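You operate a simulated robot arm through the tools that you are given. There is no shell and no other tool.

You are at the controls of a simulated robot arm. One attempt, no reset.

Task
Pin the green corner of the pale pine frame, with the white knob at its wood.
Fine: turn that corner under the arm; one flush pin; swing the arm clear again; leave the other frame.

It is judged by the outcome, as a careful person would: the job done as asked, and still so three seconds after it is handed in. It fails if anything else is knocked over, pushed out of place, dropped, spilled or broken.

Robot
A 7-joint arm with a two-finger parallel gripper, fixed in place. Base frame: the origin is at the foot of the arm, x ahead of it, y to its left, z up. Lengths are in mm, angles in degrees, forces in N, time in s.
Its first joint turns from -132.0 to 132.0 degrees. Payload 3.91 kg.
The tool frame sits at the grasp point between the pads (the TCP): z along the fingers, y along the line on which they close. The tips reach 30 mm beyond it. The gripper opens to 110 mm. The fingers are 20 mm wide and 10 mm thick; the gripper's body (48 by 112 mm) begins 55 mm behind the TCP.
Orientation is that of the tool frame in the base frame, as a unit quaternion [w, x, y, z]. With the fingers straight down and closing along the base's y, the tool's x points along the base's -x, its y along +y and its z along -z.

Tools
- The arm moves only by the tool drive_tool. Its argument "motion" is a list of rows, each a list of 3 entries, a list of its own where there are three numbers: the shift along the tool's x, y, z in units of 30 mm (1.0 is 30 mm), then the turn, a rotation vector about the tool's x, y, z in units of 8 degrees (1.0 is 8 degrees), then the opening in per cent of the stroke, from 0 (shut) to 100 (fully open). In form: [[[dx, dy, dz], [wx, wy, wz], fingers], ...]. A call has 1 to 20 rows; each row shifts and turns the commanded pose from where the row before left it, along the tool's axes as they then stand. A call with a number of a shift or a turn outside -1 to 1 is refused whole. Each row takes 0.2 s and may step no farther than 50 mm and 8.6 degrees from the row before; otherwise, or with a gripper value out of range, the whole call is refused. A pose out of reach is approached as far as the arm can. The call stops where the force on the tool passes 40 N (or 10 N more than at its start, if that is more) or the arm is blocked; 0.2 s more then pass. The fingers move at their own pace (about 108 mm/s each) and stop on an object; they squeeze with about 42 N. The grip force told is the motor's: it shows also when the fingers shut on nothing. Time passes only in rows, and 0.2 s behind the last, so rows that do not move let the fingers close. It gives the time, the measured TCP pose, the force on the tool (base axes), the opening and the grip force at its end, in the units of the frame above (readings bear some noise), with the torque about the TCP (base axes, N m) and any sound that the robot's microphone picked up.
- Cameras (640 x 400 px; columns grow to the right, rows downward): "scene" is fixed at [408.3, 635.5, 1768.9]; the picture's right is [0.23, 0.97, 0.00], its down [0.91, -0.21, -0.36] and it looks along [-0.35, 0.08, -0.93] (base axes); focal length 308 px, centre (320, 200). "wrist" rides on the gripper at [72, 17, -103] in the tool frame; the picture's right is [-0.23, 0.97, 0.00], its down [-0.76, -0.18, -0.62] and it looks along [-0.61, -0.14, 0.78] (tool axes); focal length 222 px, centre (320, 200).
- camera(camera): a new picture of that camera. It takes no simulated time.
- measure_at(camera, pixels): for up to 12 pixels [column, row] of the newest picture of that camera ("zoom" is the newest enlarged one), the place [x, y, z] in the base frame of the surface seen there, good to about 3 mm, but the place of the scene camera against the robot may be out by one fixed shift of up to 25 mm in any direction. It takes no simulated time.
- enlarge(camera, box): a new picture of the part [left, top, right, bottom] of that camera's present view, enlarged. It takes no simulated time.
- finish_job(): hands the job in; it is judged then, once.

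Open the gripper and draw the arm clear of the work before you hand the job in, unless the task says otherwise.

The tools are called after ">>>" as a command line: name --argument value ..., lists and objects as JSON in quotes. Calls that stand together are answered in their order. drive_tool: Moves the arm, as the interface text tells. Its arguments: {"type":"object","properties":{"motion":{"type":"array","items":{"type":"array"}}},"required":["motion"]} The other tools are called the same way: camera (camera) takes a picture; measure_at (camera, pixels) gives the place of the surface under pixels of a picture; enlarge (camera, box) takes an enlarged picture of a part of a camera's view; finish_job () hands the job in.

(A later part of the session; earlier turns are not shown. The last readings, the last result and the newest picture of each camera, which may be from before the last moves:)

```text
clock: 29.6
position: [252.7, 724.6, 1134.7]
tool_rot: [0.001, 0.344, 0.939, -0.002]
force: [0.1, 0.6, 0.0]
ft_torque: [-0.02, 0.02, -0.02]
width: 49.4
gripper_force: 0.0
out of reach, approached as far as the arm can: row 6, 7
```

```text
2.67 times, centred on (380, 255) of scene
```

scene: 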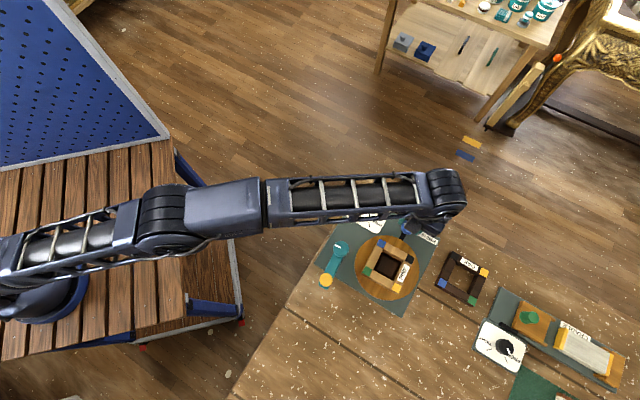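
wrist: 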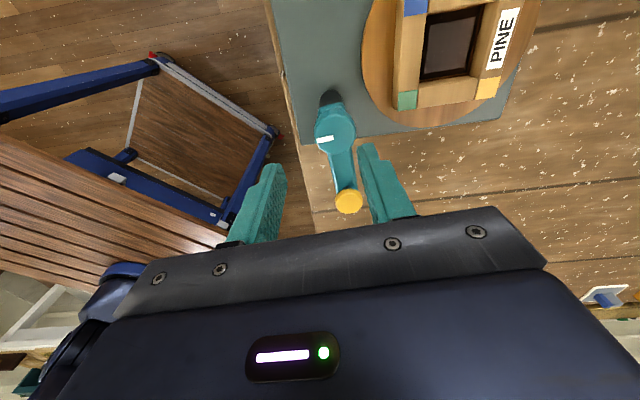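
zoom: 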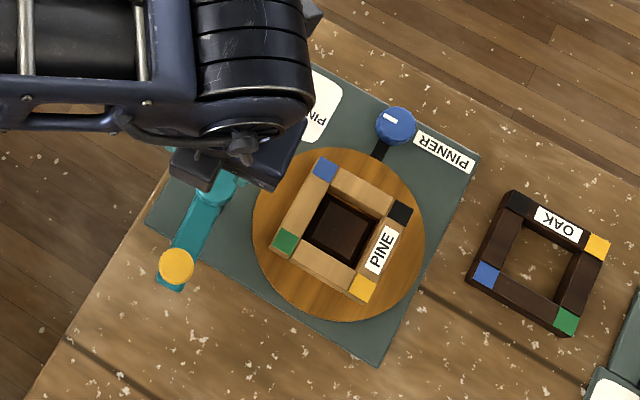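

The wrist is above the teal knob, seen at (335,128). I zoom and measure its heights.

>>> enlarge --camera "wrist" --box '[280, 80, 400, 220]'

>>> measure_at --camera "wrist" --pixels '[[335, 133], [319, 130], [352, 130], [335, 112], [335, 150], [340, 165], [347, 182], [348, 202], [406, 101], [342, 173], [331, 105], [465, 45]]'

```text
2.86 times, centred on (340, 150) of wrist
```

zoom: 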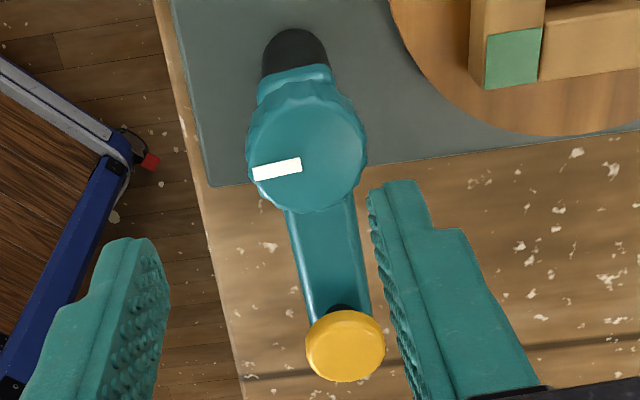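

```text
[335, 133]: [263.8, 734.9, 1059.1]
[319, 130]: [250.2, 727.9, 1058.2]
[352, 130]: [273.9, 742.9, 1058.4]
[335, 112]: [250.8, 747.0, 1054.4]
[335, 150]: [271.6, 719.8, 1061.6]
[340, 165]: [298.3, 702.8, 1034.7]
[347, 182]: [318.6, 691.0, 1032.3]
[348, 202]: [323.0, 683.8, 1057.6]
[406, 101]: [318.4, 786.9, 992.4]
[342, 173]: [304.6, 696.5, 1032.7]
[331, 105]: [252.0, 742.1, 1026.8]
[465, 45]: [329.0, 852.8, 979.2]
```

Knob centre computes to about (259,736); arm top z is 1033 and knob top 1059. I shift over it and lower to TCP z≈1071 so the tips stay above the arm.

>>> drive_tool --motion '[[[0.09, 0.44, 0.3], [0, 0, 0], 45], [[0, 0, 0.6], [0, 0, 0], 45], [[0, 0, 0.6], [0, 0, 0], 45], [[0, 0, 0.6], [0, 0, 0], 45], [[0, 0, 0], [0, 0, 0], 45]]'

>>> enlarge --camera "wrist" --box '[240, 120, 400, 220]'

>>> camera --camera "wrist"

```text
clock: 30.8
position: [259.7, 734.9, 1070.5]
tool_rot: [0.0, 0.345, 0.939, -0.002]
force: [-0.4, 0.7, -0.1]
ft_torque: [-0.02, 0.01, 0.02]
width: 49.5
gripper_force: 0.2
```

```text
4.00 times, centred on (320, 170) of wrist
```

zoom: 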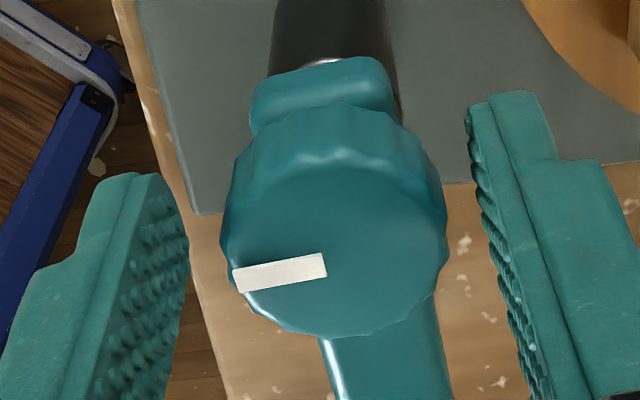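

```text
taken
```

wrist: 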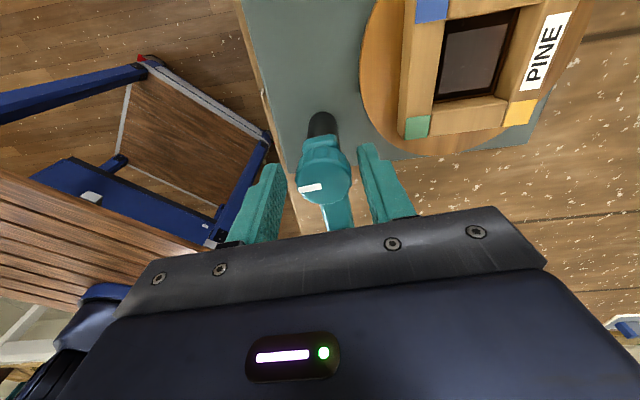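

From the two earlier turns I learnt the grip centre lies ~3 mm further along −tool x than the picture suggests; with the present 3 px offset I shift −4.5 mm in tool x and +0.9 mm in tool y, then close.

>>> drive_tool --motion '[[[-0.15, 0.03, 0], [0, 0, 0], 45], [[0, 0, 0], [0, 0, 0], 45], [[0, 0, 0], [0, 0, 0], 0], [[0, 0, 0], [0, 0, 0], 0], [[0, 0, 0], [0, 0, 0], 0]]'

```text
clock: 32.0
position: [264.2, 732.9, 1071.2]
tool_rot: [0.0, 0.343, 0.939, -0.002]
force: [-8.0, -15.4, -1.9]
ft_torque: [-0.08, -0.13, 0.04]
width: 35.4
gripper_force: 44.8
```

Gripped at 35.4 mm; I ease 0.75 mm along −tool y and begin swinging counter-clockwise.

>>> drive_tool --motion '[[[0, -0.025, 0], [0, 0, 0], 0], [[0, 0, 0], [0, 0, -0.5], 0], [[0, 0, 0], [0, 0, -0.5], 0], [[0, 0, 0], [0, 0, -0.5], 0]]'

>>> enlarge --camera "scene" --box '[300, 180, 460, 330]'

```text
clock: 33.0
position: [262.9, 733.3, 1070.5]
tool_rot: [0.0, 0.244, 0.97, -0.003]
force: [-10.4, -3.2, -21.6]
ft_torque: [0.45, -0.11, -0.03]
width: 35.5
gripper_force: 44.7
```

```text
2.67 times, centred on (380, 255) of scene
```

zoom: 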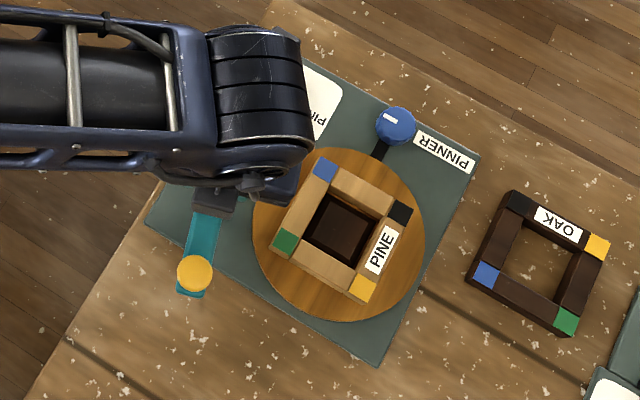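

The teal arm swings with the knob (button now at zoom (195,273)). I go on in steps of ~5°.

>>> drive_tool --motion '[[[0.01, 0.003, 0.02], [0, 0, -0.7], 0], [[0, 0, 0], [0, 0, -0.7], 0], [[0, 0, 0], [0, 0, -0.7], 0]]'

```text
clock: 33.8
position: [262.8, 733.3, 1071.5]
tool_rot: [0.0, 0.098, 0.995, -0.002]
force: [-18.2, -16.2, -22.6]
ft_torque: [0.24, 0.65, -0.01]
width: 35.5
gripper_force: 45.0
```

29° swung; easing the side and vertical force before the next part.

>>> drive_tool --motion '[[[0.018, -0.025, 0.025], [0, 0, 0], 0], [[0, 0, 0], [0, 0, -0.7], 0], [[0, 0, 0], [0, 0, -0.7], 0]]'

```text
clock: 34.6
position: [263.7, 732.8, 1071.5]
tool_rot: [0.0, 0.002, 1.0, -0.002]
force: [-11.5, -15.8, -19.1]
ft_torque: [0.27, 0.37, -0.03]
width: 35.3
gripper_force: 44.7
```

40° swung; continuing with small easing.

>>> drive_tool --motion '[[[0.012, -0.02, 0.02], [0, 0, -0.7], 0], [[0, -0.005, 0], [0, 0, -0.7], 0], [[0, -0.005, 0], [0, 0, -0.7], 0]]'

>>> enlarge --camera "scene" --box '[300, 180, 460, 330]'

```text
clock: 35.4
position: [263.4, 732.1, 1070.8]
tool_rot: [0.001, -0.144, 0.99, 0.0]
force: [2.2, 9.0, -5.6]
ft_torque: [0.56, 0.74, 0.02]
width: 35.4
gripper_force: 44.9
```

```text
2.67 times, centred on (380, 255) of scene
```

zoom: 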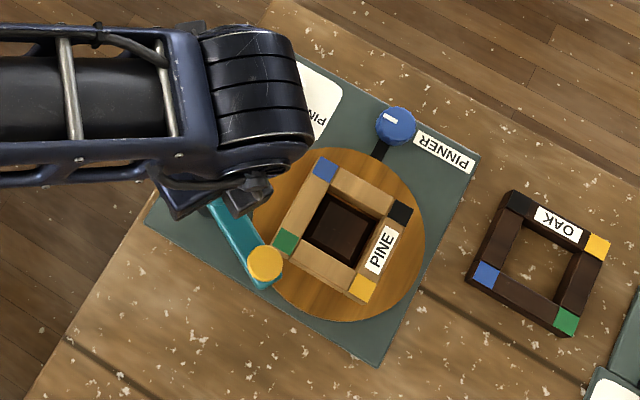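

56° swung; the button (zoom (264,262)) approaches the green corner (285,244). About 25° remain; I go on 17° and look.

>>> drive_tool --motion '[[[0, 0.01, 0.005], [0, 0, -0.7], 0], [[0, 0, 0], [0, 0, -0.7], 0], [[0, 0, 0], [0, 0, -0.7], 0]]'

>>> enlarge --camera "scene" --box '[320, 220, 420, 310]'

```text
clock: 36.2
position: [264.0, 730.9, 1070.7]
tool_rot: [0.001, -0.288, 0.958, -0.001]
force: [10.6, -0.9, 6.5]
ft_torque: [0.66, -0.63, -0.01]
width: 35.5
gripper_force: 44.6
```

```text
4.44 times, centred on (370, 265) of scene
```

zoom: 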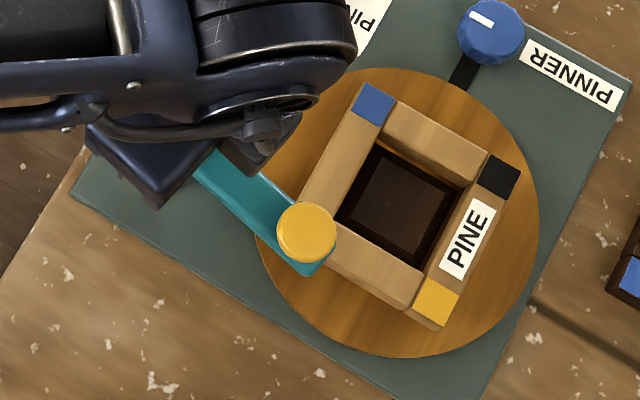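

73.5° swung; allowing for the scene view's parallax the button still needs ~8° to stand above the corner. I turn that and check with measurements.

>>> drive_tool --motion '[[[-0.008, 0, -0.005], [0, 0, -0.5], 0], [[0, 0, 0], [0, 0, -0.5], 0], [[0, 0, 0], [0, 0, 0], 0]]'

>>> camera --camera "scene"

>>> enlarge --camera "scene" --box '[320, 220, 420, 310]'

>>> camera --camera "wrist"

```text
clock: 37.0
position: [263.6, 731.7, 1070.6]
tool_rot: [0.0, -0.353, 0.935, -0.001]
force: [10.6, -8.2, 22.4]
ft_torque: [-0.31, 0.15, 0.03]
width: 35.3
gripper_force: 44.5
```

```text
taken
```

scene: 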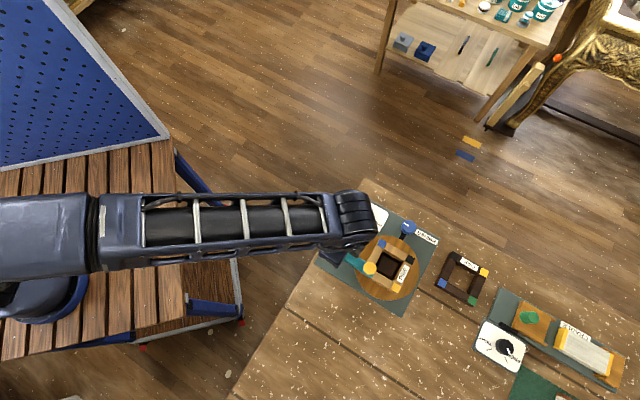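

```text
4.44 times, centred on (370, 265) of scene
```

zoom: 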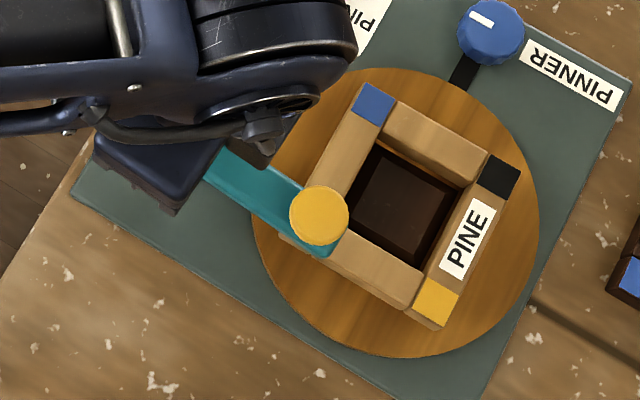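

```text
taken
```

wrist: 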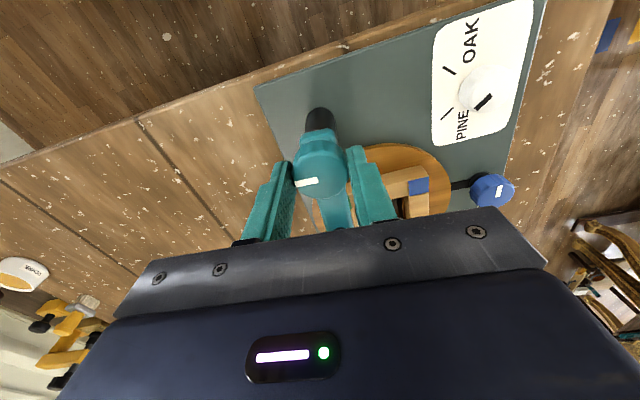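

The button is now at scene (370,268). I measure it against where the green corner was measured.

>>> measure_at --camera "scene" --pixels '[[370, 268], [367, 268], [372, 268], [370, 265], [370, 271], [404, 243], [413, 259], [398, 288]]'

>>> measure_at --camera "zoom" --pixels '[[319, 215], [300, 215], [338, 215], [319, 196], [319, 234], [372, 103], [497, 178], [435, 303], [403, 193]]'

```text
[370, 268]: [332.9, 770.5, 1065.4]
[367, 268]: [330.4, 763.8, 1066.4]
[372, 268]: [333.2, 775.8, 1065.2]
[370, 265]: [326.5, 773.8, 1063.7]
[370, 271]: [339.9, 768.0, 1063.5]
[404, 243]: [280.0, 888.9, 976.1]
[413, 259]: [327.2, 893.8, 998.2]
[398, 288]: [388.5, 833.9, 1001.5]
```

```text
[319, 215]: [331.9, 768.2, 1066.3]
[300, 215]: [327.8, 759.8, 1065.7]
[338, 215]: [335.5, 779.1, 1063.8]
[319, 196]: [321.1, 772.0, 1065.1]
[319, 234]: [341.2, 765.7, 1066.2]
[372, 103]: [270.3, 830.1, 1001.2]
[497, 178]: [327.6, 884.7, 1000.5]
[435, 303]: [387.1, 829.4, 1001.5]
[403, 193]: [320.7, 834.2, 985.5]
```

Averaged, the button is at (332,770) and the green corner at (329,775) in the scene frame, i.e. about 4° more swing is needed. I ease forces and turn 3°, watching for a stop.

>>> drive_tool --motion '[[[-0.003, -0.012, -0.02], [0, 0, -0.2], 0], [[0, 0, 0], [0, 0, -0.2], 0], [[0, 0, 0], [0, 0, 0], 0]]'

>>> enlarge --camera "scene" --box '[320, 220, 420, 310]'

```text
clock: 37.8
position: [264.3, 732.1, 1070.8]
tool_rot: [0.0, -0.379, 0.925, -0.001]
force: [8.4, -8.1, 23.3]
ft_torque: [-0.15, 0.2, 0.02]
width: 35.0
gripper_force: 44.7
```

```text
4.44 times, centred on (370, 265) of scene
```

zoom: 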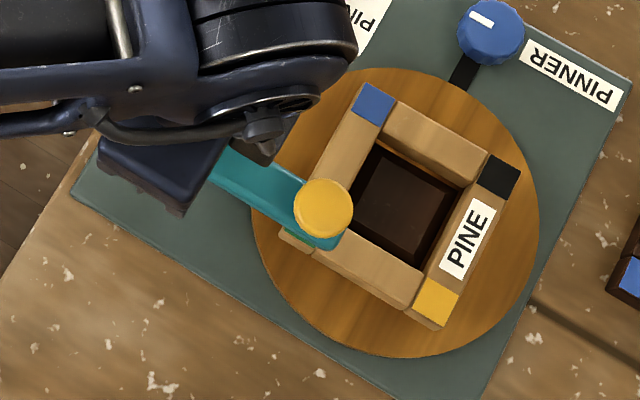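

Swung ~84.7° now, button at zoom (323,208). Measuring it again several times over its face.

>>> measure_at --camera "zoom" --pixels '[[323, 208], [303, 208], [343, 208], [323, 188], [323, 228], [310, 195], [336, 195], [310, 221], [336, 221], [290, 234], [372, 103], [497, 178]]'

>>> measure_at --camera "zoom" --pixels '[[435, 303], [430, 298], [440, 308], [372, 100], [372, 106], [366, 103], [378, 103], [492, 175], [500, 182], [497, 172], [290, 234], [286, 234]]'

```text
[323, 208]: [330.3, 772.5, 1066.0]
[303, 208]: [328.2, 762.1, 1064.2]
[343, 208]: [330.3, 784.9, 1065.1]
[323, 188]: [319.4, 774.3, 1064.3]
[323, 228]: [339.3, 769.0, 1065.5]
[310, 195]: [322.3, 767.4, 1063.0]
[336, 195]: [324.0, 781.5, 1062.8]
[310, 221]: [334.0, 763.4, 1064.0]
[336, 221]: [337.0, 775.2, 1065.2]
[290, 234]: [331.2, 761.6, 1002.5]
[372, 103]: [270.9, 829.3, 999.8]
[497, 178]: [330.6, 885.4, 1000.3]
```

```text
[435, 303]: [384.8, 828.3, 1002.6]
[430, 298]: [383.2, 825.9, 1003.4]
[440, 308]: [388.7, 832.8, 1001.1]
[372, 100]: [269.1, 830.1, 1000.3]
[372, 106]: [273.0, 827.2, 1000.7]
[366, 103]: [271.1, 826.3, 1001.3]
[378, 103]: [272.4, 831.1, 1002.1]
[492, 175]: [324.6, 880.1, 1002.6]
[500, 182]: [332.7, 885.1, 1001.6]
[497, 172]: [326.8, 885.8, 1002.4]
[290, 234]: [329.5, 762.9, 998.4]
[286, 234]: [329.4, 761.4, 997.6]
```

Button (329.4,772.3) versus green corner centre (328.1,773.7): only ~2 mm off, about 1.3° more swing. I add 1.2° and then release the knob and lift.

>>> drive_tool --motion '[[[-0.003, -0.008, -0.01], [0, 0, -0.15], 0], [[0, 0, 0], [0, 0, 0], 0], [[0, 0, 0], [0, 0, 0], 45], [[0, 0, 0], [0, 0, 0], 45], [[0, 0, -0.6], [0, 0, 0], 45], [[0, 0, -0.8], [0, 0, 0], 45], [[0, 0, -0.8], [0, 0, 0], 45], [[0, 0, -0.8], [0, 0, 0], 45]]'

>>> camera --camera "wrist"

>>> enlarge --camera "scene" --box '[320, 220, 420, 310]'

```text
clock: 39.6
position: [264.6, 731.4, 1163.0]
tool_rot: [-0.002, -0.388, 0.922, -0.002]
force: [-0.6, 0.6, 0.7]
ft_torque: [0.0, -0.01, 0.0]
width: 49.5
gripper_force: 0.1
```

```text
taken
```

wrist: 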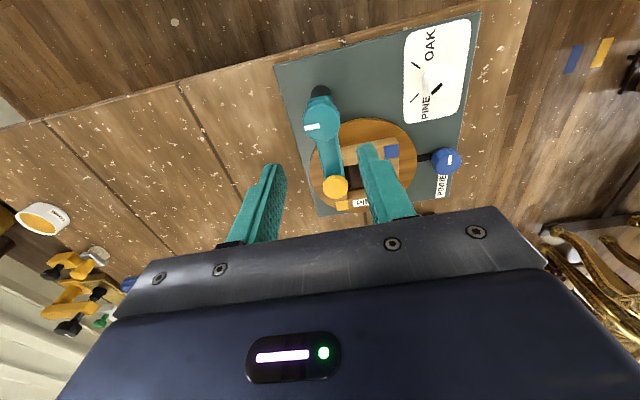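

```text
4.44 times, centred on (370, 265) of scene
```

zoom: 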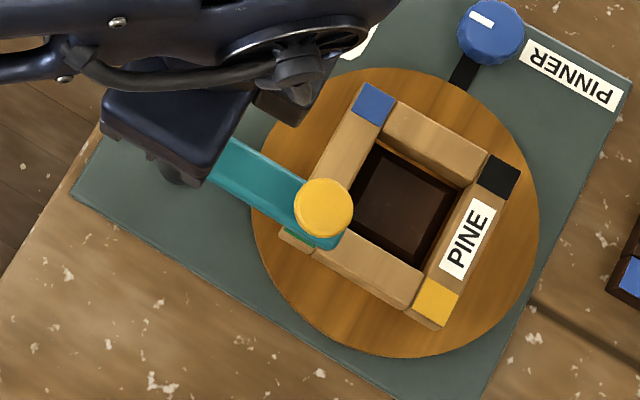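

The arm stays put after release. I check the button-over-corner alignment also from the wrist, then measure the white/blue knobs are unmoved.

>>> enlarge --camera "wrist" --box '[280, 70, 440, 220]'

>>> measure_at --camera "wrist" --pixels '[[335, 187], [330, 184], [340, 184], [330, 190], [340, 190], [322, 119], [314, 112], [330, 112], [392, 151], [343, 205], [389, 148], [395, 154]]'

```text
2.67 times, centred on (360, 145) of wrist
```

zoom: 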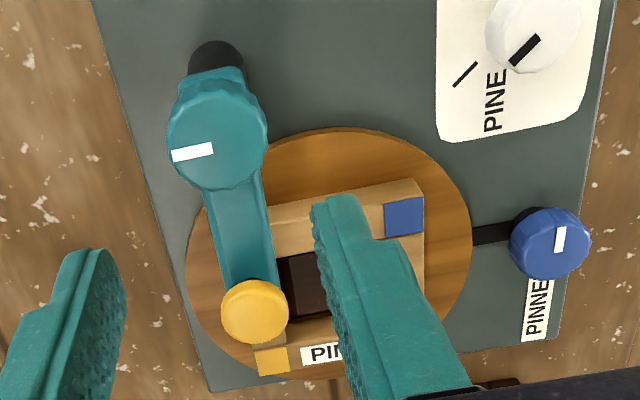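

```text
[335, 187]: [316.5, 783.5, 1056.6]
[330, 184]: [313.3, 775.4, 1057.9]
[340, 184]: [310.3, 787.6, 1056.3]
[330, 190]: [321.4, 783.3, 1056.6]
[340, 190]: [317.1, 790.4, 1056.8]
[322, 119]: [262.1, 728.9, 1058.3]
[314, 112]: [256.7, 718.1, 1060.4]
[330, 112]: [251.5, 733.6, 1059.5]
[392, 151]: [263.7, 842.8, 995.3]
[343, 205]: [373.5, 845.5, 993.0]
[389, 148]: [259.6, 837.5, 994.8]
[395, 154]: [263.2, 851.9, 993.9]
```

Wrist measurements put the button at (316,784) and the corner at about (318,789), so I want a straight-down look. I move so the wrist camera stands right above the button, turning the wrist back to 0° and shutting the fingers for pressing.

>>> drive_tool --motion '[[[-0.806, -0.425, 0], [0, 0, 0], 45], [[-0.806, -0.425, 0], [0, 0, 0], 45], [[-0.806, -0.425, 0], [0, 0, 0], 45], [[-0.806, -0.425, 0], [0, 0, 0], 45], [[-0.806, -0.425, 0], [0, 0, 0], 45], [[0, 0, 0], [0, 0, 0.95], 0], [[0, 0, 0], [0, 0, 0.95], 0], [[0, 0, 0], [0, 0, 0.95], 0], [[0, 0, 0], [0, 0, 0.95], 0], [[0, 0, 0], [0, 0, 0.95], 0], [[0, 0, 0], [0, 0, 0.95], 0], [[0, 0, 0], [0, 0, 0], 0]]'

>>> camera --camera "wrist"

>>> enlarge --camera "wrist" --box '[240, 0, 420, 112]'

```text
clock: 42.2
position: [394.5, 773.7, 1160.6]
tool_rot: [0.0, -0.001, 1.0, -0.001]
force: [-0.5, -0.3, 0.4]
ft_torque: [-0.01, -0.04, -0.02]
width: 0.0
gripper_force: 37.9
```

```text
taken
```

wrist: 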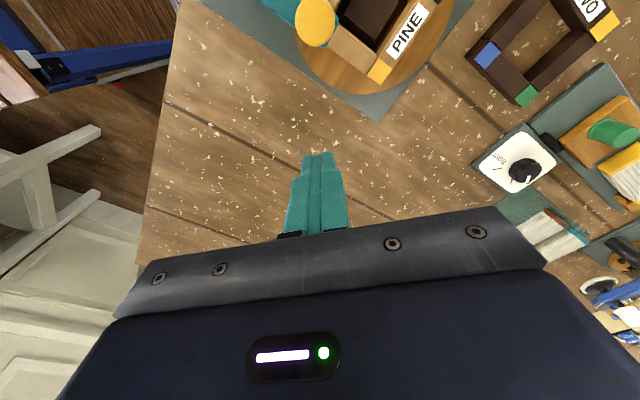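

```text
3.56 times, centred on (330, 56) of wrist
```

zoom: 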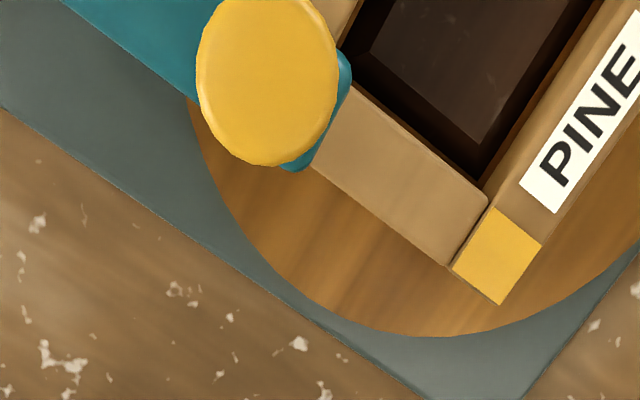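

In this near-vertical view the button (zoom (268,82)) computes to (322,788) and, from the frame's outer edge and yellow corner, the green corner centre to (323,787): aligned within about a millimetre. I now bring the shut fingertips above the button.

>>> drive_tool --motion '[[[0.8, 0.17, 0], [0, 0, 0], 0], [[0.8, 0.17, 0], [0, 0, 0], 0], [[0.78, 0.17, 0], [0, 0, 0], 0], [[0, 0, 0.8], [0, 0, 0], 0], [[0, 0, 0.8], [0, 0, 0], 0], [[0, 0, 0.5], [0, 0, 0], 0], [[0, 0, 0], [0, 0, 0], 0]]'

>>> camera --camera "wrist"

>>> enlarge --camera "wrist" --box '[260, 100, 388, 190]'

>>> enlarge --camera "scene" --box '[320, 220, 420, 310]'

```text
clock: 43.8
position: [325.2, 788.4, 1096.8]
tool_rot: [-0.001, -0.001, 1.0, -0.002]
force: [0.2, -0.6, -0.9]
ft_torque: [-0.02, -0.01, -0.02]
width: 0.0
gripper_force: 37.9
```

```text
taken
```

wrist: 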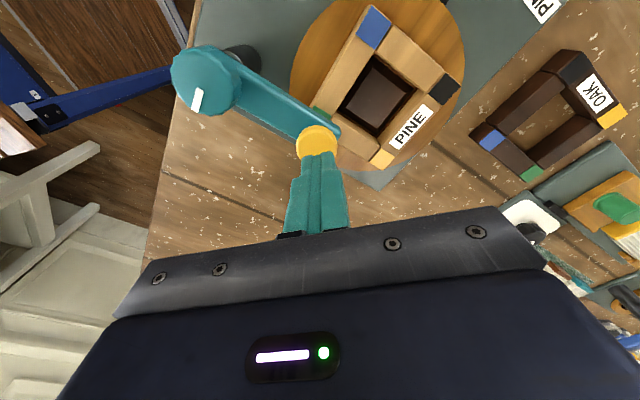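

```text
4.44 times, centred on (324, 145) of wrist
```

zoom: 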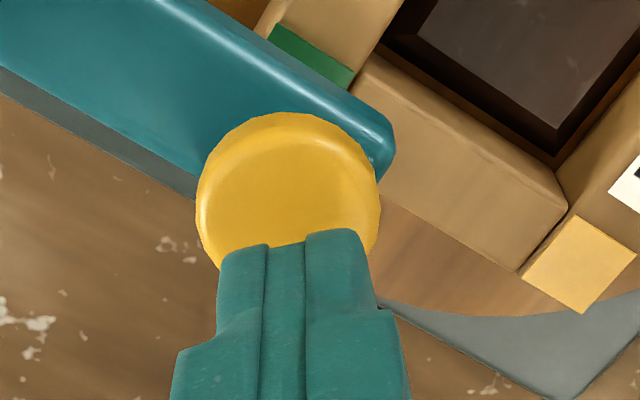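

```text
4.44 times, centred on (370, 265) of scene
```

zoom: 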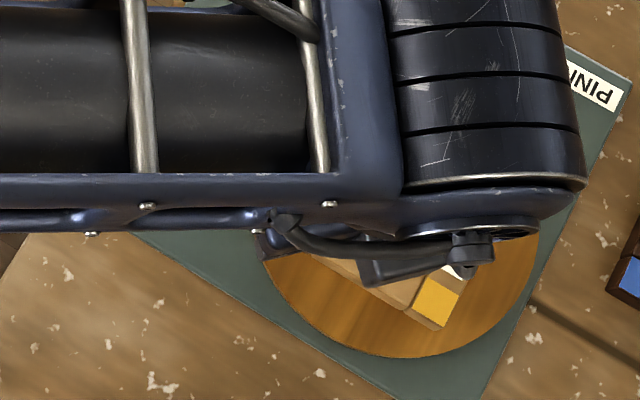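

The shut fingertips hover ~9 mm above the button but appear toward its far (lower) side. I measure button and fingertip points in this view to settle the offset.

>>> measure_at --camera "wrist" --pixels '[[317, 140], [310, 135], [324, 135], [305, 143], [330, 143], [317, 130], [317, 148], [318, 158], [310, 160], [327, 157], [382, 158], [374, 28]]'

>>> measure_at --camera "zoom" --pixels '[[320, 200]]'

```text
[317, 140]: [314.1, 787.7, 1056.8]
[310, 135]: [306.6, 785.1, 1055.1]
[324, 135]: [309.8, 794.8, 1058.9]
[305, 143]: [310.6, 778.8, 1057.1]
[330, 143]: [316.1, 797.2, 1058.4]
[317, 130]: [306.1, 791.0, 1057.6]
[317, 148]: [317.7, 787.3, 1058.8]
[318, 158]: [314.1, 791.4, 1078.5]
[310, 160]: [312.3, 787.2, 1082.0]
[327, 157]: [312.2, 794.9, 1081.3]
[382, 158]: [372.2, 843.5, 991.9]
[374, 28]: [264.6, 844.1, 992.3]
```

```text
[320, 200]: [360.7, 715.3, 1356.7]
```

The measured points agree with the fingers: button centre is about (314.5,788) while my tool axis is at x≈324, so a shift is needed. First I zoom on the visible bit of the green corner at wrist (318,113) to double-check the pin position over it.

>>> enlarge --camera "wrist" --box '[290, 90, 370, 140]'

>>> measure_at --camera "zoom" --pixels '[[320, 200]]'

```text
8.00 times, centred on (330, 115) of wrist
```

zoom: 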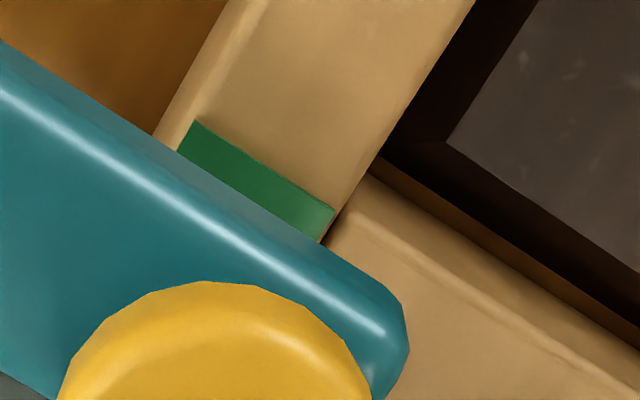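

```text
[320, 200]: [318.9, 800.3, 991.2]
```

The green square's inner vertex is at zoom (337,210) and its left vertex at (198,121). I measure points near those, plus matching points on the button.

>>> measure_at --camera "zoom" --pixels '[[332, 208], [326, 213], [334, 206], [330, 216], [202, 126], [198, 128], [206, 128], [200, 124], [268, 168], [262, 172], [275, 176], [250, 158]]'

>>> measure_at --camera "wrist" --pixels '[[298, 141], [335, 141], [302, 133], [331, 133], [316, 126], [300, 148], [334, 148], [309, 128], [324, 128], [316, 134], [308, 145], [325, 145]]'

```text
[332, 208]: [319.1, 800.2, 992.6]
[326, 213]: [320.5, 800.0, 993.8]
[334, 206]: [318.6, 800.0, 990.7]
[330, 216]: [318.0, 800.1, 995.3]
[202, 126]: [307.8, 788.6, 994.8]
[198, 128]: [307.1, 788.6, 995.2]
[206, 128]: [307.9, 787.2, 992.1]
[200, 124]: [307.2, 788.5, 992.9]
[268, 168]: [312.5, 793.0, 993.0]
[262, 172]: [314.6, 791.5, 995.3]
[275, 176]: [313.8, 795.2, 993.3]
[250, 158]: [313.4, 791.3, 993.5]
```

```text
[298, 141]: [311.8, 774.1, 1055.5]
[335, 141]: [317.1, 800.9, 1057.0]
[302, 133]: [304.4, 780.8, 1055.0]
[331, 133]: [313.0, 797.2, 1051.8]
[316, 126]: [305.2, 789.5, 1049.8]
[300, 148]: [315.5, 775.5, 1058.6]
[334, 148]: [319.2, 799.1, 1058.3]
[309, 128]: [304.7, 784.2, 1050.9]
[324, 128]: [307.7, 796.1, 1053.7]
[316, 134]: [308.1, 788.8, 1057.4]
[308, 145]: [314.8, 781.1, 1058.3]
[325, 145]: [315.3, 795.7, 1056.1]
```

The green centre measures (319,788.5) and the button (316,787): about 3 mm apart, well inside the square, and the arm lies along the plate's axis as designed. I shift the fingertips to the button's centre (+7.5 mm tool x, −1.8 mm tool y) and look.

>>> drive_tool --motion '[[[0.25, -0.06, 0], [0, 0, 0], 0], [[0, 0, 0], [0, 0, 0], 0]]'

>>> enlarge --camera "wrist" --box '[260, 100, 388, 190]'

```text
clock: 44.4
position: [316.8, 787.7, 1097.9]
tool_rot: [0.0, -0.003, 1.0, -0.002]
force: [0.6, 0.0, 0.1]
ft_torque: [-0.01, 0.02, 0.0]
width: 0.1
gripper_force: 37.4
```

```text
4.44 times, centred on (324, 145) of wrist
```

zoom: 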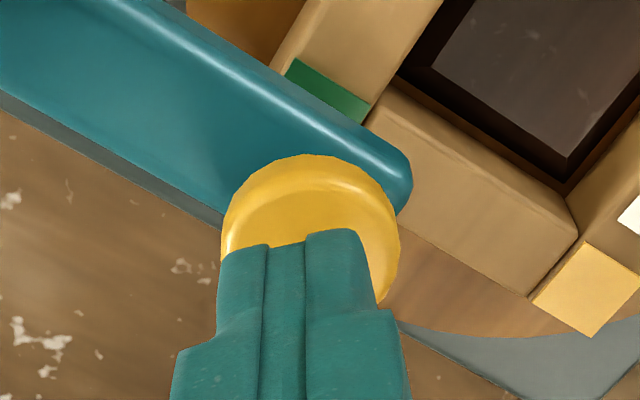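

Fingertips now overlap the button; a last nudge of +1 mm tool x and +1.5 mm tool y, then I lower gently to touch the button.

>>> drive_tool --motion '[[[0.035, 0.05, 0], [0, 0, 0], 0], [[0, 0, 0.15], [0, 0, 0], 0], [[0, 0, 0.1], [0, 0, 0], 0]]'

>>> camera --camera "wrist"

```text
clock: 45.2
position: [315.4, 787.7, 1091.4]
tool_rot: [0.0, -0.001, 1.0, -0.002]
force: [0.2, -0.7, -0.5]
ft_torque: [0.0, 0.02, 0.01]
width: 0.0
gripper_force: 38.0
```

```text
taken
```

wrist: 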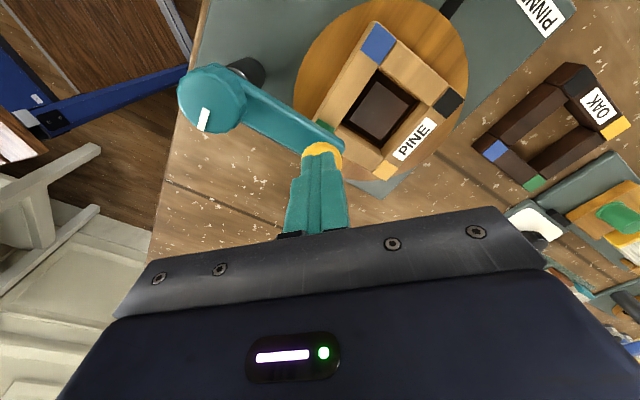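

The tips are centred ~3 mm above the button. I press down in one steady stroke; the force guard will stop it at the end of travel.

>>> drive_tool --motion '[[[0, 0, 0.12], [0, 0, 0], 0], [[0, 0, 0.12], [0, 0, 0], 0], [[0, 0, 0.12], [0, 0, 0], 0], [[0, 0, 0.12], [0, 0, 0], 0], [[0, 0, 0.12], [0, 0, 0], 0], [[0, 0, 0.12], [0, 0, 0], 0], [[0, 0, 0.1], [0, 0, 0], 0]]'

>>> camera --camera "wrist"

```text
clock: 46.5
position: [313.9, 787.6, 1076.5]
tool_rot: [0.002, -0.002, 1.0, 0.002]
force: [-1.3, -4.4, 12.1]
ft_torque: [-0.11, 0.04, 0.09]
width: 0.2
gripper_force: 38.0
heard: click
stopped in row 6: the force on the tool passed its limit at 45 N (the readings are from after the stop); the commanded pose is now the measured one
```

```text
taken
```

wrist: 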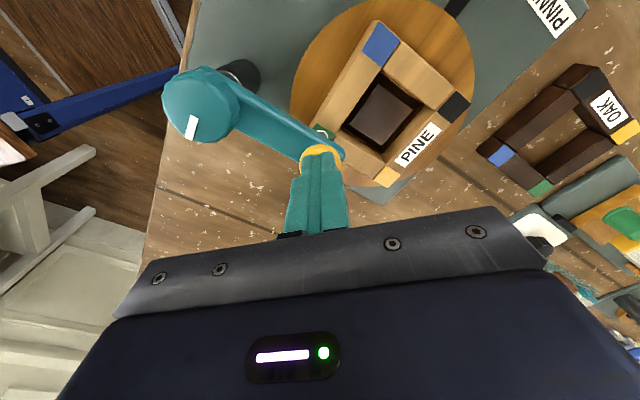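

A click was heard as the button bottomed (45 N, tip z≈1046). Something bright shows at the green corner near (325,132); I enlarge before lifting.

>>> enlarge --camera "wrist" --box '[290, 105, 370, 155]'

```text
8.00 times, centred on (330, 130) of wrist
```

zoom: 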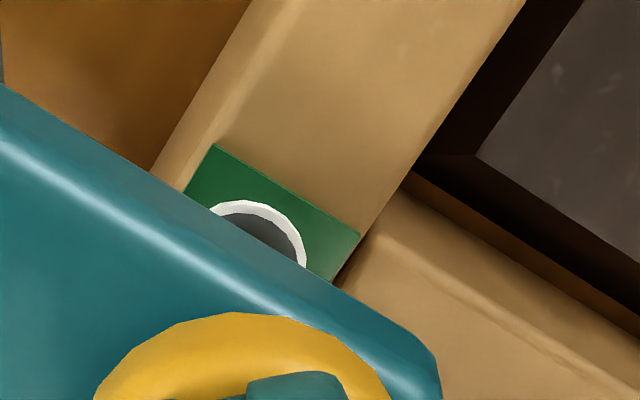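

A pin head with a white ring now shows in the green corner. I lift straight off the button and look at the result.

>>> drive_tool --motion '[[[0, 0, -0.3], [0, 0, 0], 0], [[0, 0, -0.6], [0, 0, 0], 0], [[0, 0, -0.8], [0, 0, 0], 0], [[0, 0, -0.8], [0, 0, 0], 0], [[0, 0, -0.8], [0, 0, 0], 0]]'

>>> camera --camera "wrist"

>>> enlarge --camera "wrist" --box '[280, 60, 400, 135]'

```text
clock: 47.7
position: [314.7, 788.9, 1175.5]
tool_rot: [0.001, -0.001, 1.0, 0.001]
force: [0.1, 1.0, 0.0]
ft_torque: [0.0, 0.01, 0.04]
width: 0.1
gripper_force: 37.2
```

```text
taken
```

wrist: 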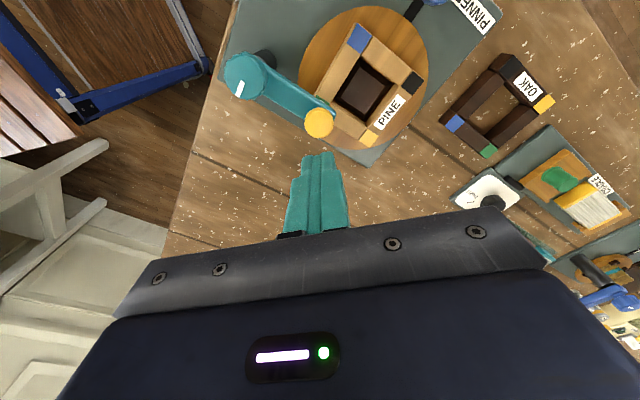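

```text
5.33 times, centred on (340, 98) of wrist
```

zoom: 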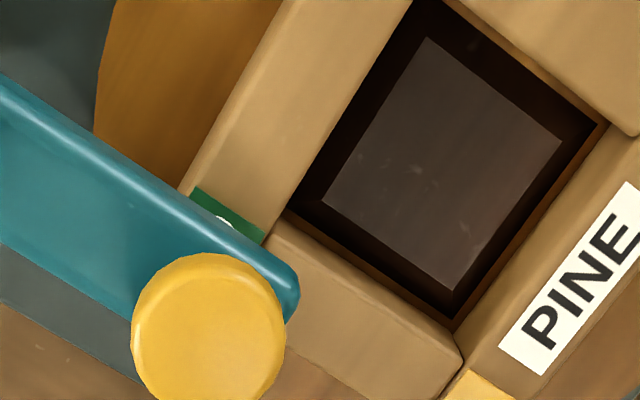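

The button has come back up and the pin is in. Now I go back over the teal knob at the earlier grip place (264,732), turning the wrist 45° counter-clockwise with the fingers half open.

>>> drive_tool --motion '[[[0.835, -0.94, 0], [0, 0, 0], 0], [[0.835, -0.94, 0], [0, 0, 0], 45], [[0, 0, 0], [0, 0, -0.93], 45], [[0, 0, 0], [0, 0, -0.93], 45], [[0, 0, 0], [0, 0, -0.93], 45], [[0, 0, 0], [0, 0, -0.93], 45], [[0, 0, 0], [0, 0, -0.93], 45], [[0, 0, 0], [0, 0, -0.93], 45], [[0, 0, 0.8], [0, 0, 0], 45], [[0, 0, 0.8], [0, 0, 0], 45], [[0, 0, 0], [0, 0, 0], 45]]'

>>> camera --camera "wrist"

>>> enlarge --camera "wrist" --box '[256, 90, 384, 190]'

```text
clock: 50.1
position: [264.3, 729.2, 1125.1]
tool_rot: [0.003, -0.381, 0.925, 0.001]
force: [0.5, 0.4, 0.3]
ft_torque: [0.01, -0.02, 0.04]
width: 49.7
gripper_force: 0.2
```

```text
taken
```

wrist: 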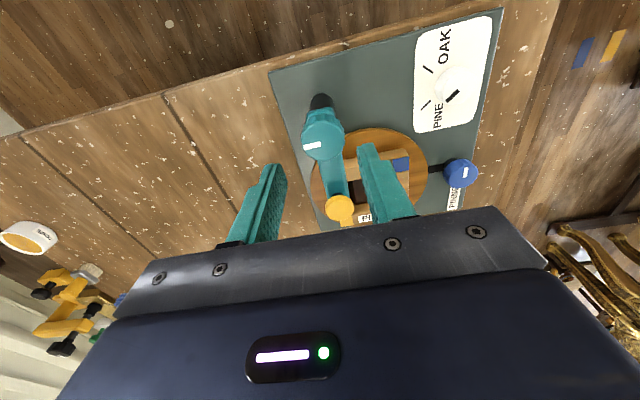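

```text
4.00 times, centred on (320, 140) of wrist
```

zoom: 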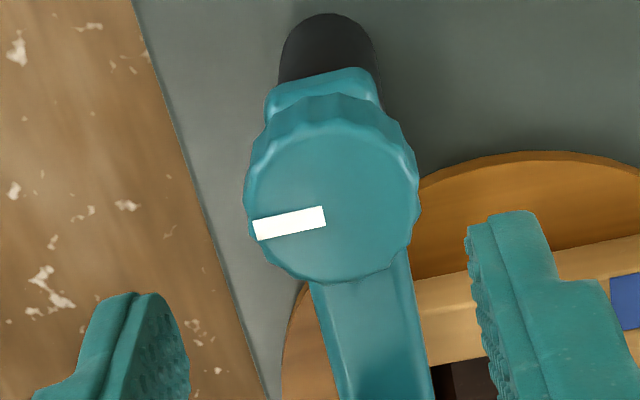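

Knob top centre at wrist (323,140) against the axis at (320,141); with the known bias I shift −1.8 mm tool x, +1.4 mm tool y, and go down to z≈1071, then close.

>>> drive_tool --motion '[[[-0.06, 0.045, 0.6], [0, 0, 0], 45], [[0, 0, 0.6], [0, 0, 0], 45], [[0, 0, 0.6], [0, 0, 0], 45], [[0, 0, 0], [0, 0, 0], 45]]'

>>> enlarge --camera "wrist" --box '[240, 120, 400, 220]'

```text
clock: 51.1
position: [266.4, 734.0, 1070.8]
tool_rot: [0.002, -0.381, 0.925, 0.001]
force: [0.6, -0.2, -0.1]
ft_torque: [-0.01, -0.02, 0.0]
width: 49.4
gripper_force: 0.0
```

```text
4.00 times, centred on (320, 170) of wrist
```

zoom: 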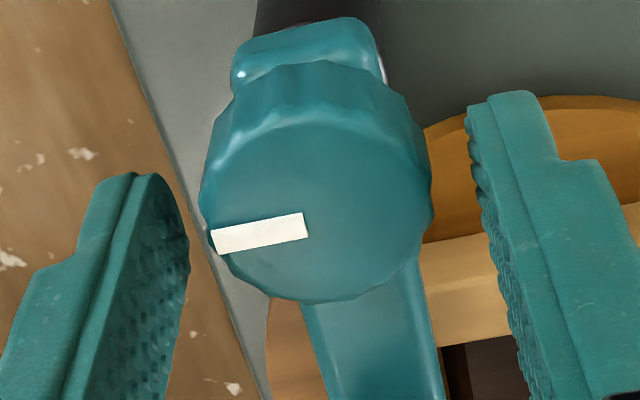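

The knob lies ~2 mm to the left of the fingers' middle (316 vs 329), so I shift −1.9 mm in tool y and close.

>>> drive_tool --motion '[[[0, -0.063, 0], [0, 0, 0], 45], [[0, 0, 0], [0, 0, 0], 0], [[0, 0, 0], [0, 0, 0], 0], [[0, 0, 0], [0, 0, 0], 0]]'

```text
clock: 52.1
position: [265.7, 733.5, 1071.5]
tool_rot: [0.001, -0.381, 0.925, 0.001]
force: [-11.5, 23.7, -1.9]
ft_torque: [0.58, -0.1, -0.1]
width: 35.5
gripper_force: 44.9
```

Gripped; easing 1 mm along +tool y, then I begin swinging clockwise, back to where the arm started.

>>> drive_tool --motion '[[[-0.01, 0.035, 0], [0, 0, 0], 0], [[0, 0, 0], [0, 0, 0.5], 0], [[0, 0, 0], [0, 0, 0.5], 0], [[0, 0, 0], [0, 0, 0.5], 0]]'

```text
clock: 53.1
position: [266.2, 733.7, 1071.5]
tool_rot: [0.001, -0.281, 0.96, 0.001]
force: [-14.1, -2.3, -3.1]
ft_torque: [-0.1, 0.85, -0.01]
width: 35.4
gripper_force: 44.8
```

Forces small; continuing clockwise.

>>> drive_tool --motion '[[[0.015, 0.006, 0], [0, 0, 0.7], 0], [[0, 0, 0], [0, 0, 0.7], 0], [[0, 0, 0], [0, 0, 0.7], 0]]'

>>> enlarge --camera "scene" --box '[300, 180, 460, 330]'

```text
clock: 53.9
position: [266.6, 732.4, 1071.4]
tool_rot: [0.0, -0.139, 0.99, 0.0]
force: [-15.3, -20.4, -4.1]
ft_torque: [-0.03, -0.22, 0.02]
width: 35.5
gripper_force: 45.5
```

```text
2.67 times, centred on (380, 255) of scene
```

zoom: 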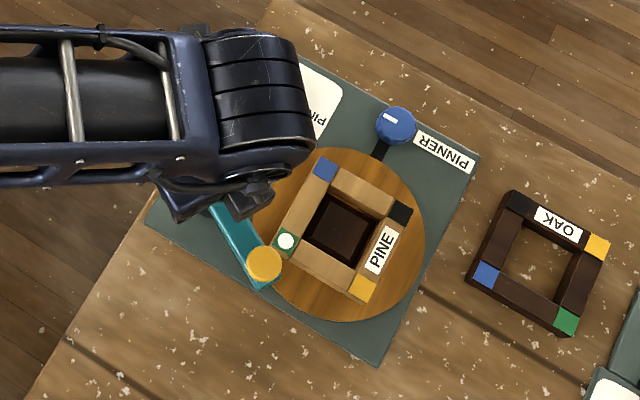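

The arm is swinging off and the pin shows centred in the green corner (zoom (286,241)). I enlarge that corner and carry on the swing.

>>> enlarge --camera "scene" --box '[350, 255, 390, 280]'

>>> drive_tool --motion '[[[0.012, -0.028, 0], [0, 0, 0], 0], [[0, 0, 0], [0, 0, 0.7], 0], [[0, 0, 0], [0, 0, 0.7], 0]]'

```text
16.00 times, centred on (370, 268) of scene
```

zoom: 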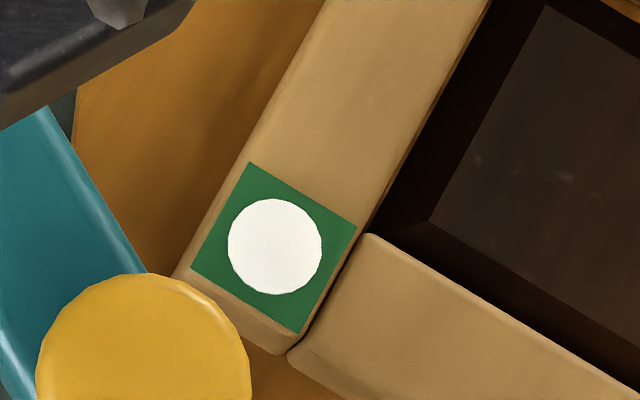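

```text
clock: 54.7
position: [265.6, 732.6, 1071.4]
tool_rot: [0.002, -0.04, 0.999, 0.0]
force: [-2.4, -12.9, -8.3]
ft_torque: [-0.63, -1.14, 0.04]
width: 35.4
gripper_force: 44.9
```

A flat white disc sits centred in the green corner. I continue swinging the arm back (about 45° to go).

>>> drive_tool --motion '[[[0, -0.018, 0.01], [0, 0, 0], 0], [[0, 0, 0], [0, 0, 0.7], 0], [[0, 0, 0], [0, 0, 0.7], 0]]'

```text
clock: 55.5
position: [265.9, 732.7, 1070.9]
tool_rot: [0.002, 0.058, 0.998, 0.001]
force: [5.2, -22.5, 2.1]
ft_torque: [-1.33, -0.78, 0.06]
width: 35.7
gripper_force: 45.2
```

Easing −y and continuing.

>>> drive_tool --motion '[[[-0.008, -0.03, 0], [0, 0, 0], 0], [[0, 0, 0], [0, 0, 0.7], 0], [[0, 0, 0], [0, 0, 0.7], 0], [[0, 0, 0], [0, 0, 0.6], 0]]'

```text
clock: 56.5
position: [265.7, 732.0, 1072.3]
tool_rot: [-0.001, 0.195, 0.981, 0.003]
force: [8.5, 1.8, 6.1]
ft_torque: [-0.56, -0.78, -0.01]
width: 35.5
gripper_force: 44.4
```

67° back; another 18° brings it to where it started.

>>> drive_tool --motion '[[[-0.006, 0, 0], [0, 0, 0.6], 0], [[0, 0, 0], [0, 0, 0.6], 0], [[0, 0, 0], [0, 0, 0.6], 0]]'

>>> enlarge --camera "scene" --box '[300, 180, 460, 330]'

```text
clock: 57.3
position: [266.6, 729.7, 1072.2]
tool_rot: [-0.001, 0.316, 0.949, 0.002]
force: [0.5, 3.7, 0.2]
ft_torque: [-0.5, -0.15, -0.03]
width: 35.4
gripper_force: 45.2
```

```text
2.67 times, centred on (380, 255) of scene
```

zoom: 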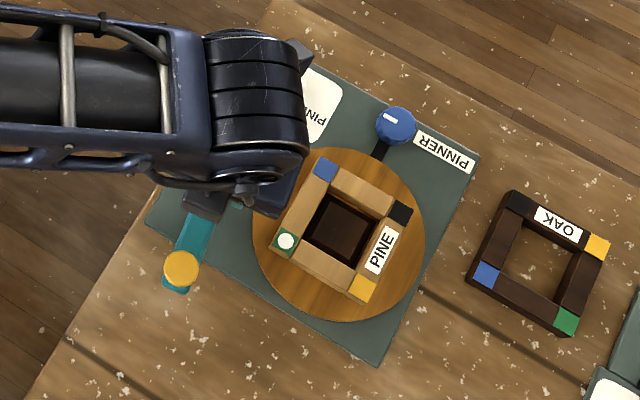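

Button is at zoom (182,268), its start place being (177,266); I turn 4° more, then release and lift clear.

>>> drive_tool --motion '[[[0, 0, 0], [0, 0, 0.5], 0], [[0, 0, 0], [0, 0, 0], 0]]'

>>> enlarge --camera "scene" --box '[300, 180, 460, 330]'

```text
clock: 57.9
position: [265.7, 730.3, 1072.0]
tool_rot: [0.0, 0.349, 0.937, 0.001]
force: [-1.5, 2.4, -3.7]
ft_torque: [-0.53, -0.07, 0.49]
width: 35.5
gripper_force: 45.4
```

```text
2.67 times, centred on (380, 255) of scene
```

zoom: 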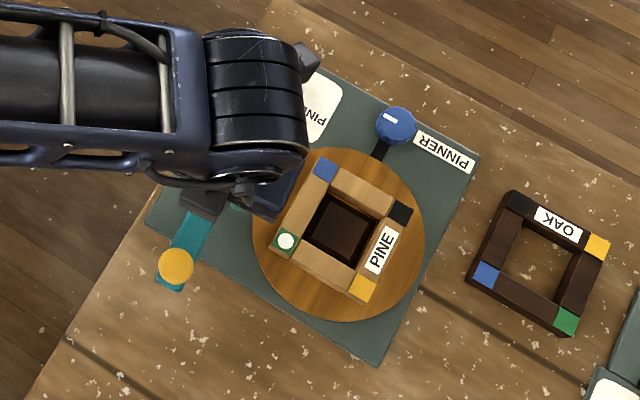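

The arm has met its rest stop (torque 0.49 N m) with the button back at (176,266). I open, lift, and draw back toward the base.

>>> drive_tool --motion '[[[0, 0, 0], [0, 0, 0], 45], [[0, 0, 0], [0, 0, 0], 45], [[0, 0, -0.6], [0, 0, 0], 45], [[0, 0, -0.9], [0, 0, 0], 45], [[0, 0, -1], [0, 0, 0], 45], [[0, 0, -1], [0, 0, 0], 45], [[0, 0, -1], [0, 0, 0], 60], [[0, 0, -1], [0, 0, 0], 60]]'

>>> camera --camera "wrist"

>>> enlarge --camera "wrist" --box '[300, 0, 540, 150]'

```text
clock: 59.7
position: [264.6, 732.2, 1238.7]
tool_rot: [0.001, 0.348, 0.937, 0.001]
force: [0.1, 0.3, 0.8]
ft_torque: [-0.04, -0.03, 0.0]
width: 65.8
gripper_force: 0.0
```

```text
taken
```

wrist: 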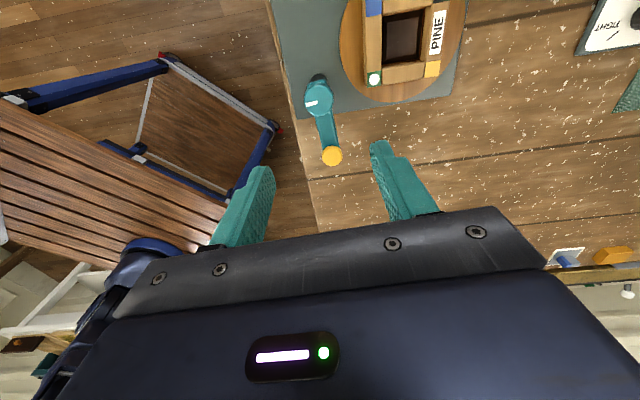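

```text
2.67 times, centred on (420, 75) of wrist
```

zoom: 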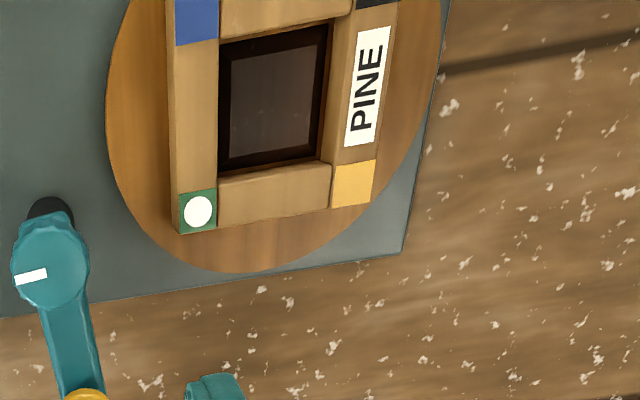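

The arm is at rest and the pin is in the green corner at wrist (375,79). I look closely for flushness and measure heights.

>>> enlarge --camera "wrist" --box '[355, 62, 395, 96]'

>>> measure_at --camera "wrist" --pixels '[[375, 79], [374, 78], [376, 80], [369, 73], [381, 74], [369, 85], [381, 85], [390, 75], [372, 60]]'

>>> camera --camera "scene"

```text
11.76 times, centred on (375, 79) of wrist
```

zoom: 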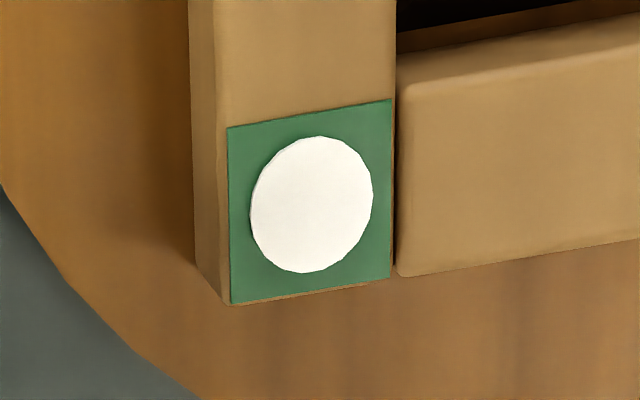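

```text
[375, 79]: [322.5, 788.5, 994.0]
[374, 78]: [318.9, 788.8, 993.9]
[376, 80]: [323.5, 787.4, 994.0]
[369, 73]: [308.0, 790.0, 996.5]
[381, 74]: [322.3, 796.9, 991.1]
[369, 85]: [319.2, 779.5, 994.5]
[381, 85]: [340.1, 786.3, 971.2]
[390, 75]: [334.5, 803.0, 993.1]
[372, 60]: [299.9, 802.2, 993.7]
```

```text
taken
```

scene: 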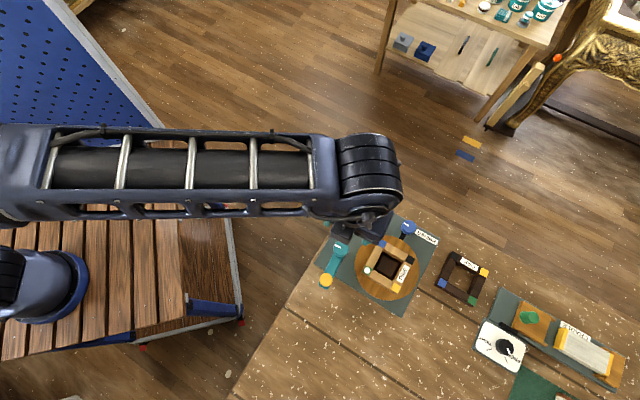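

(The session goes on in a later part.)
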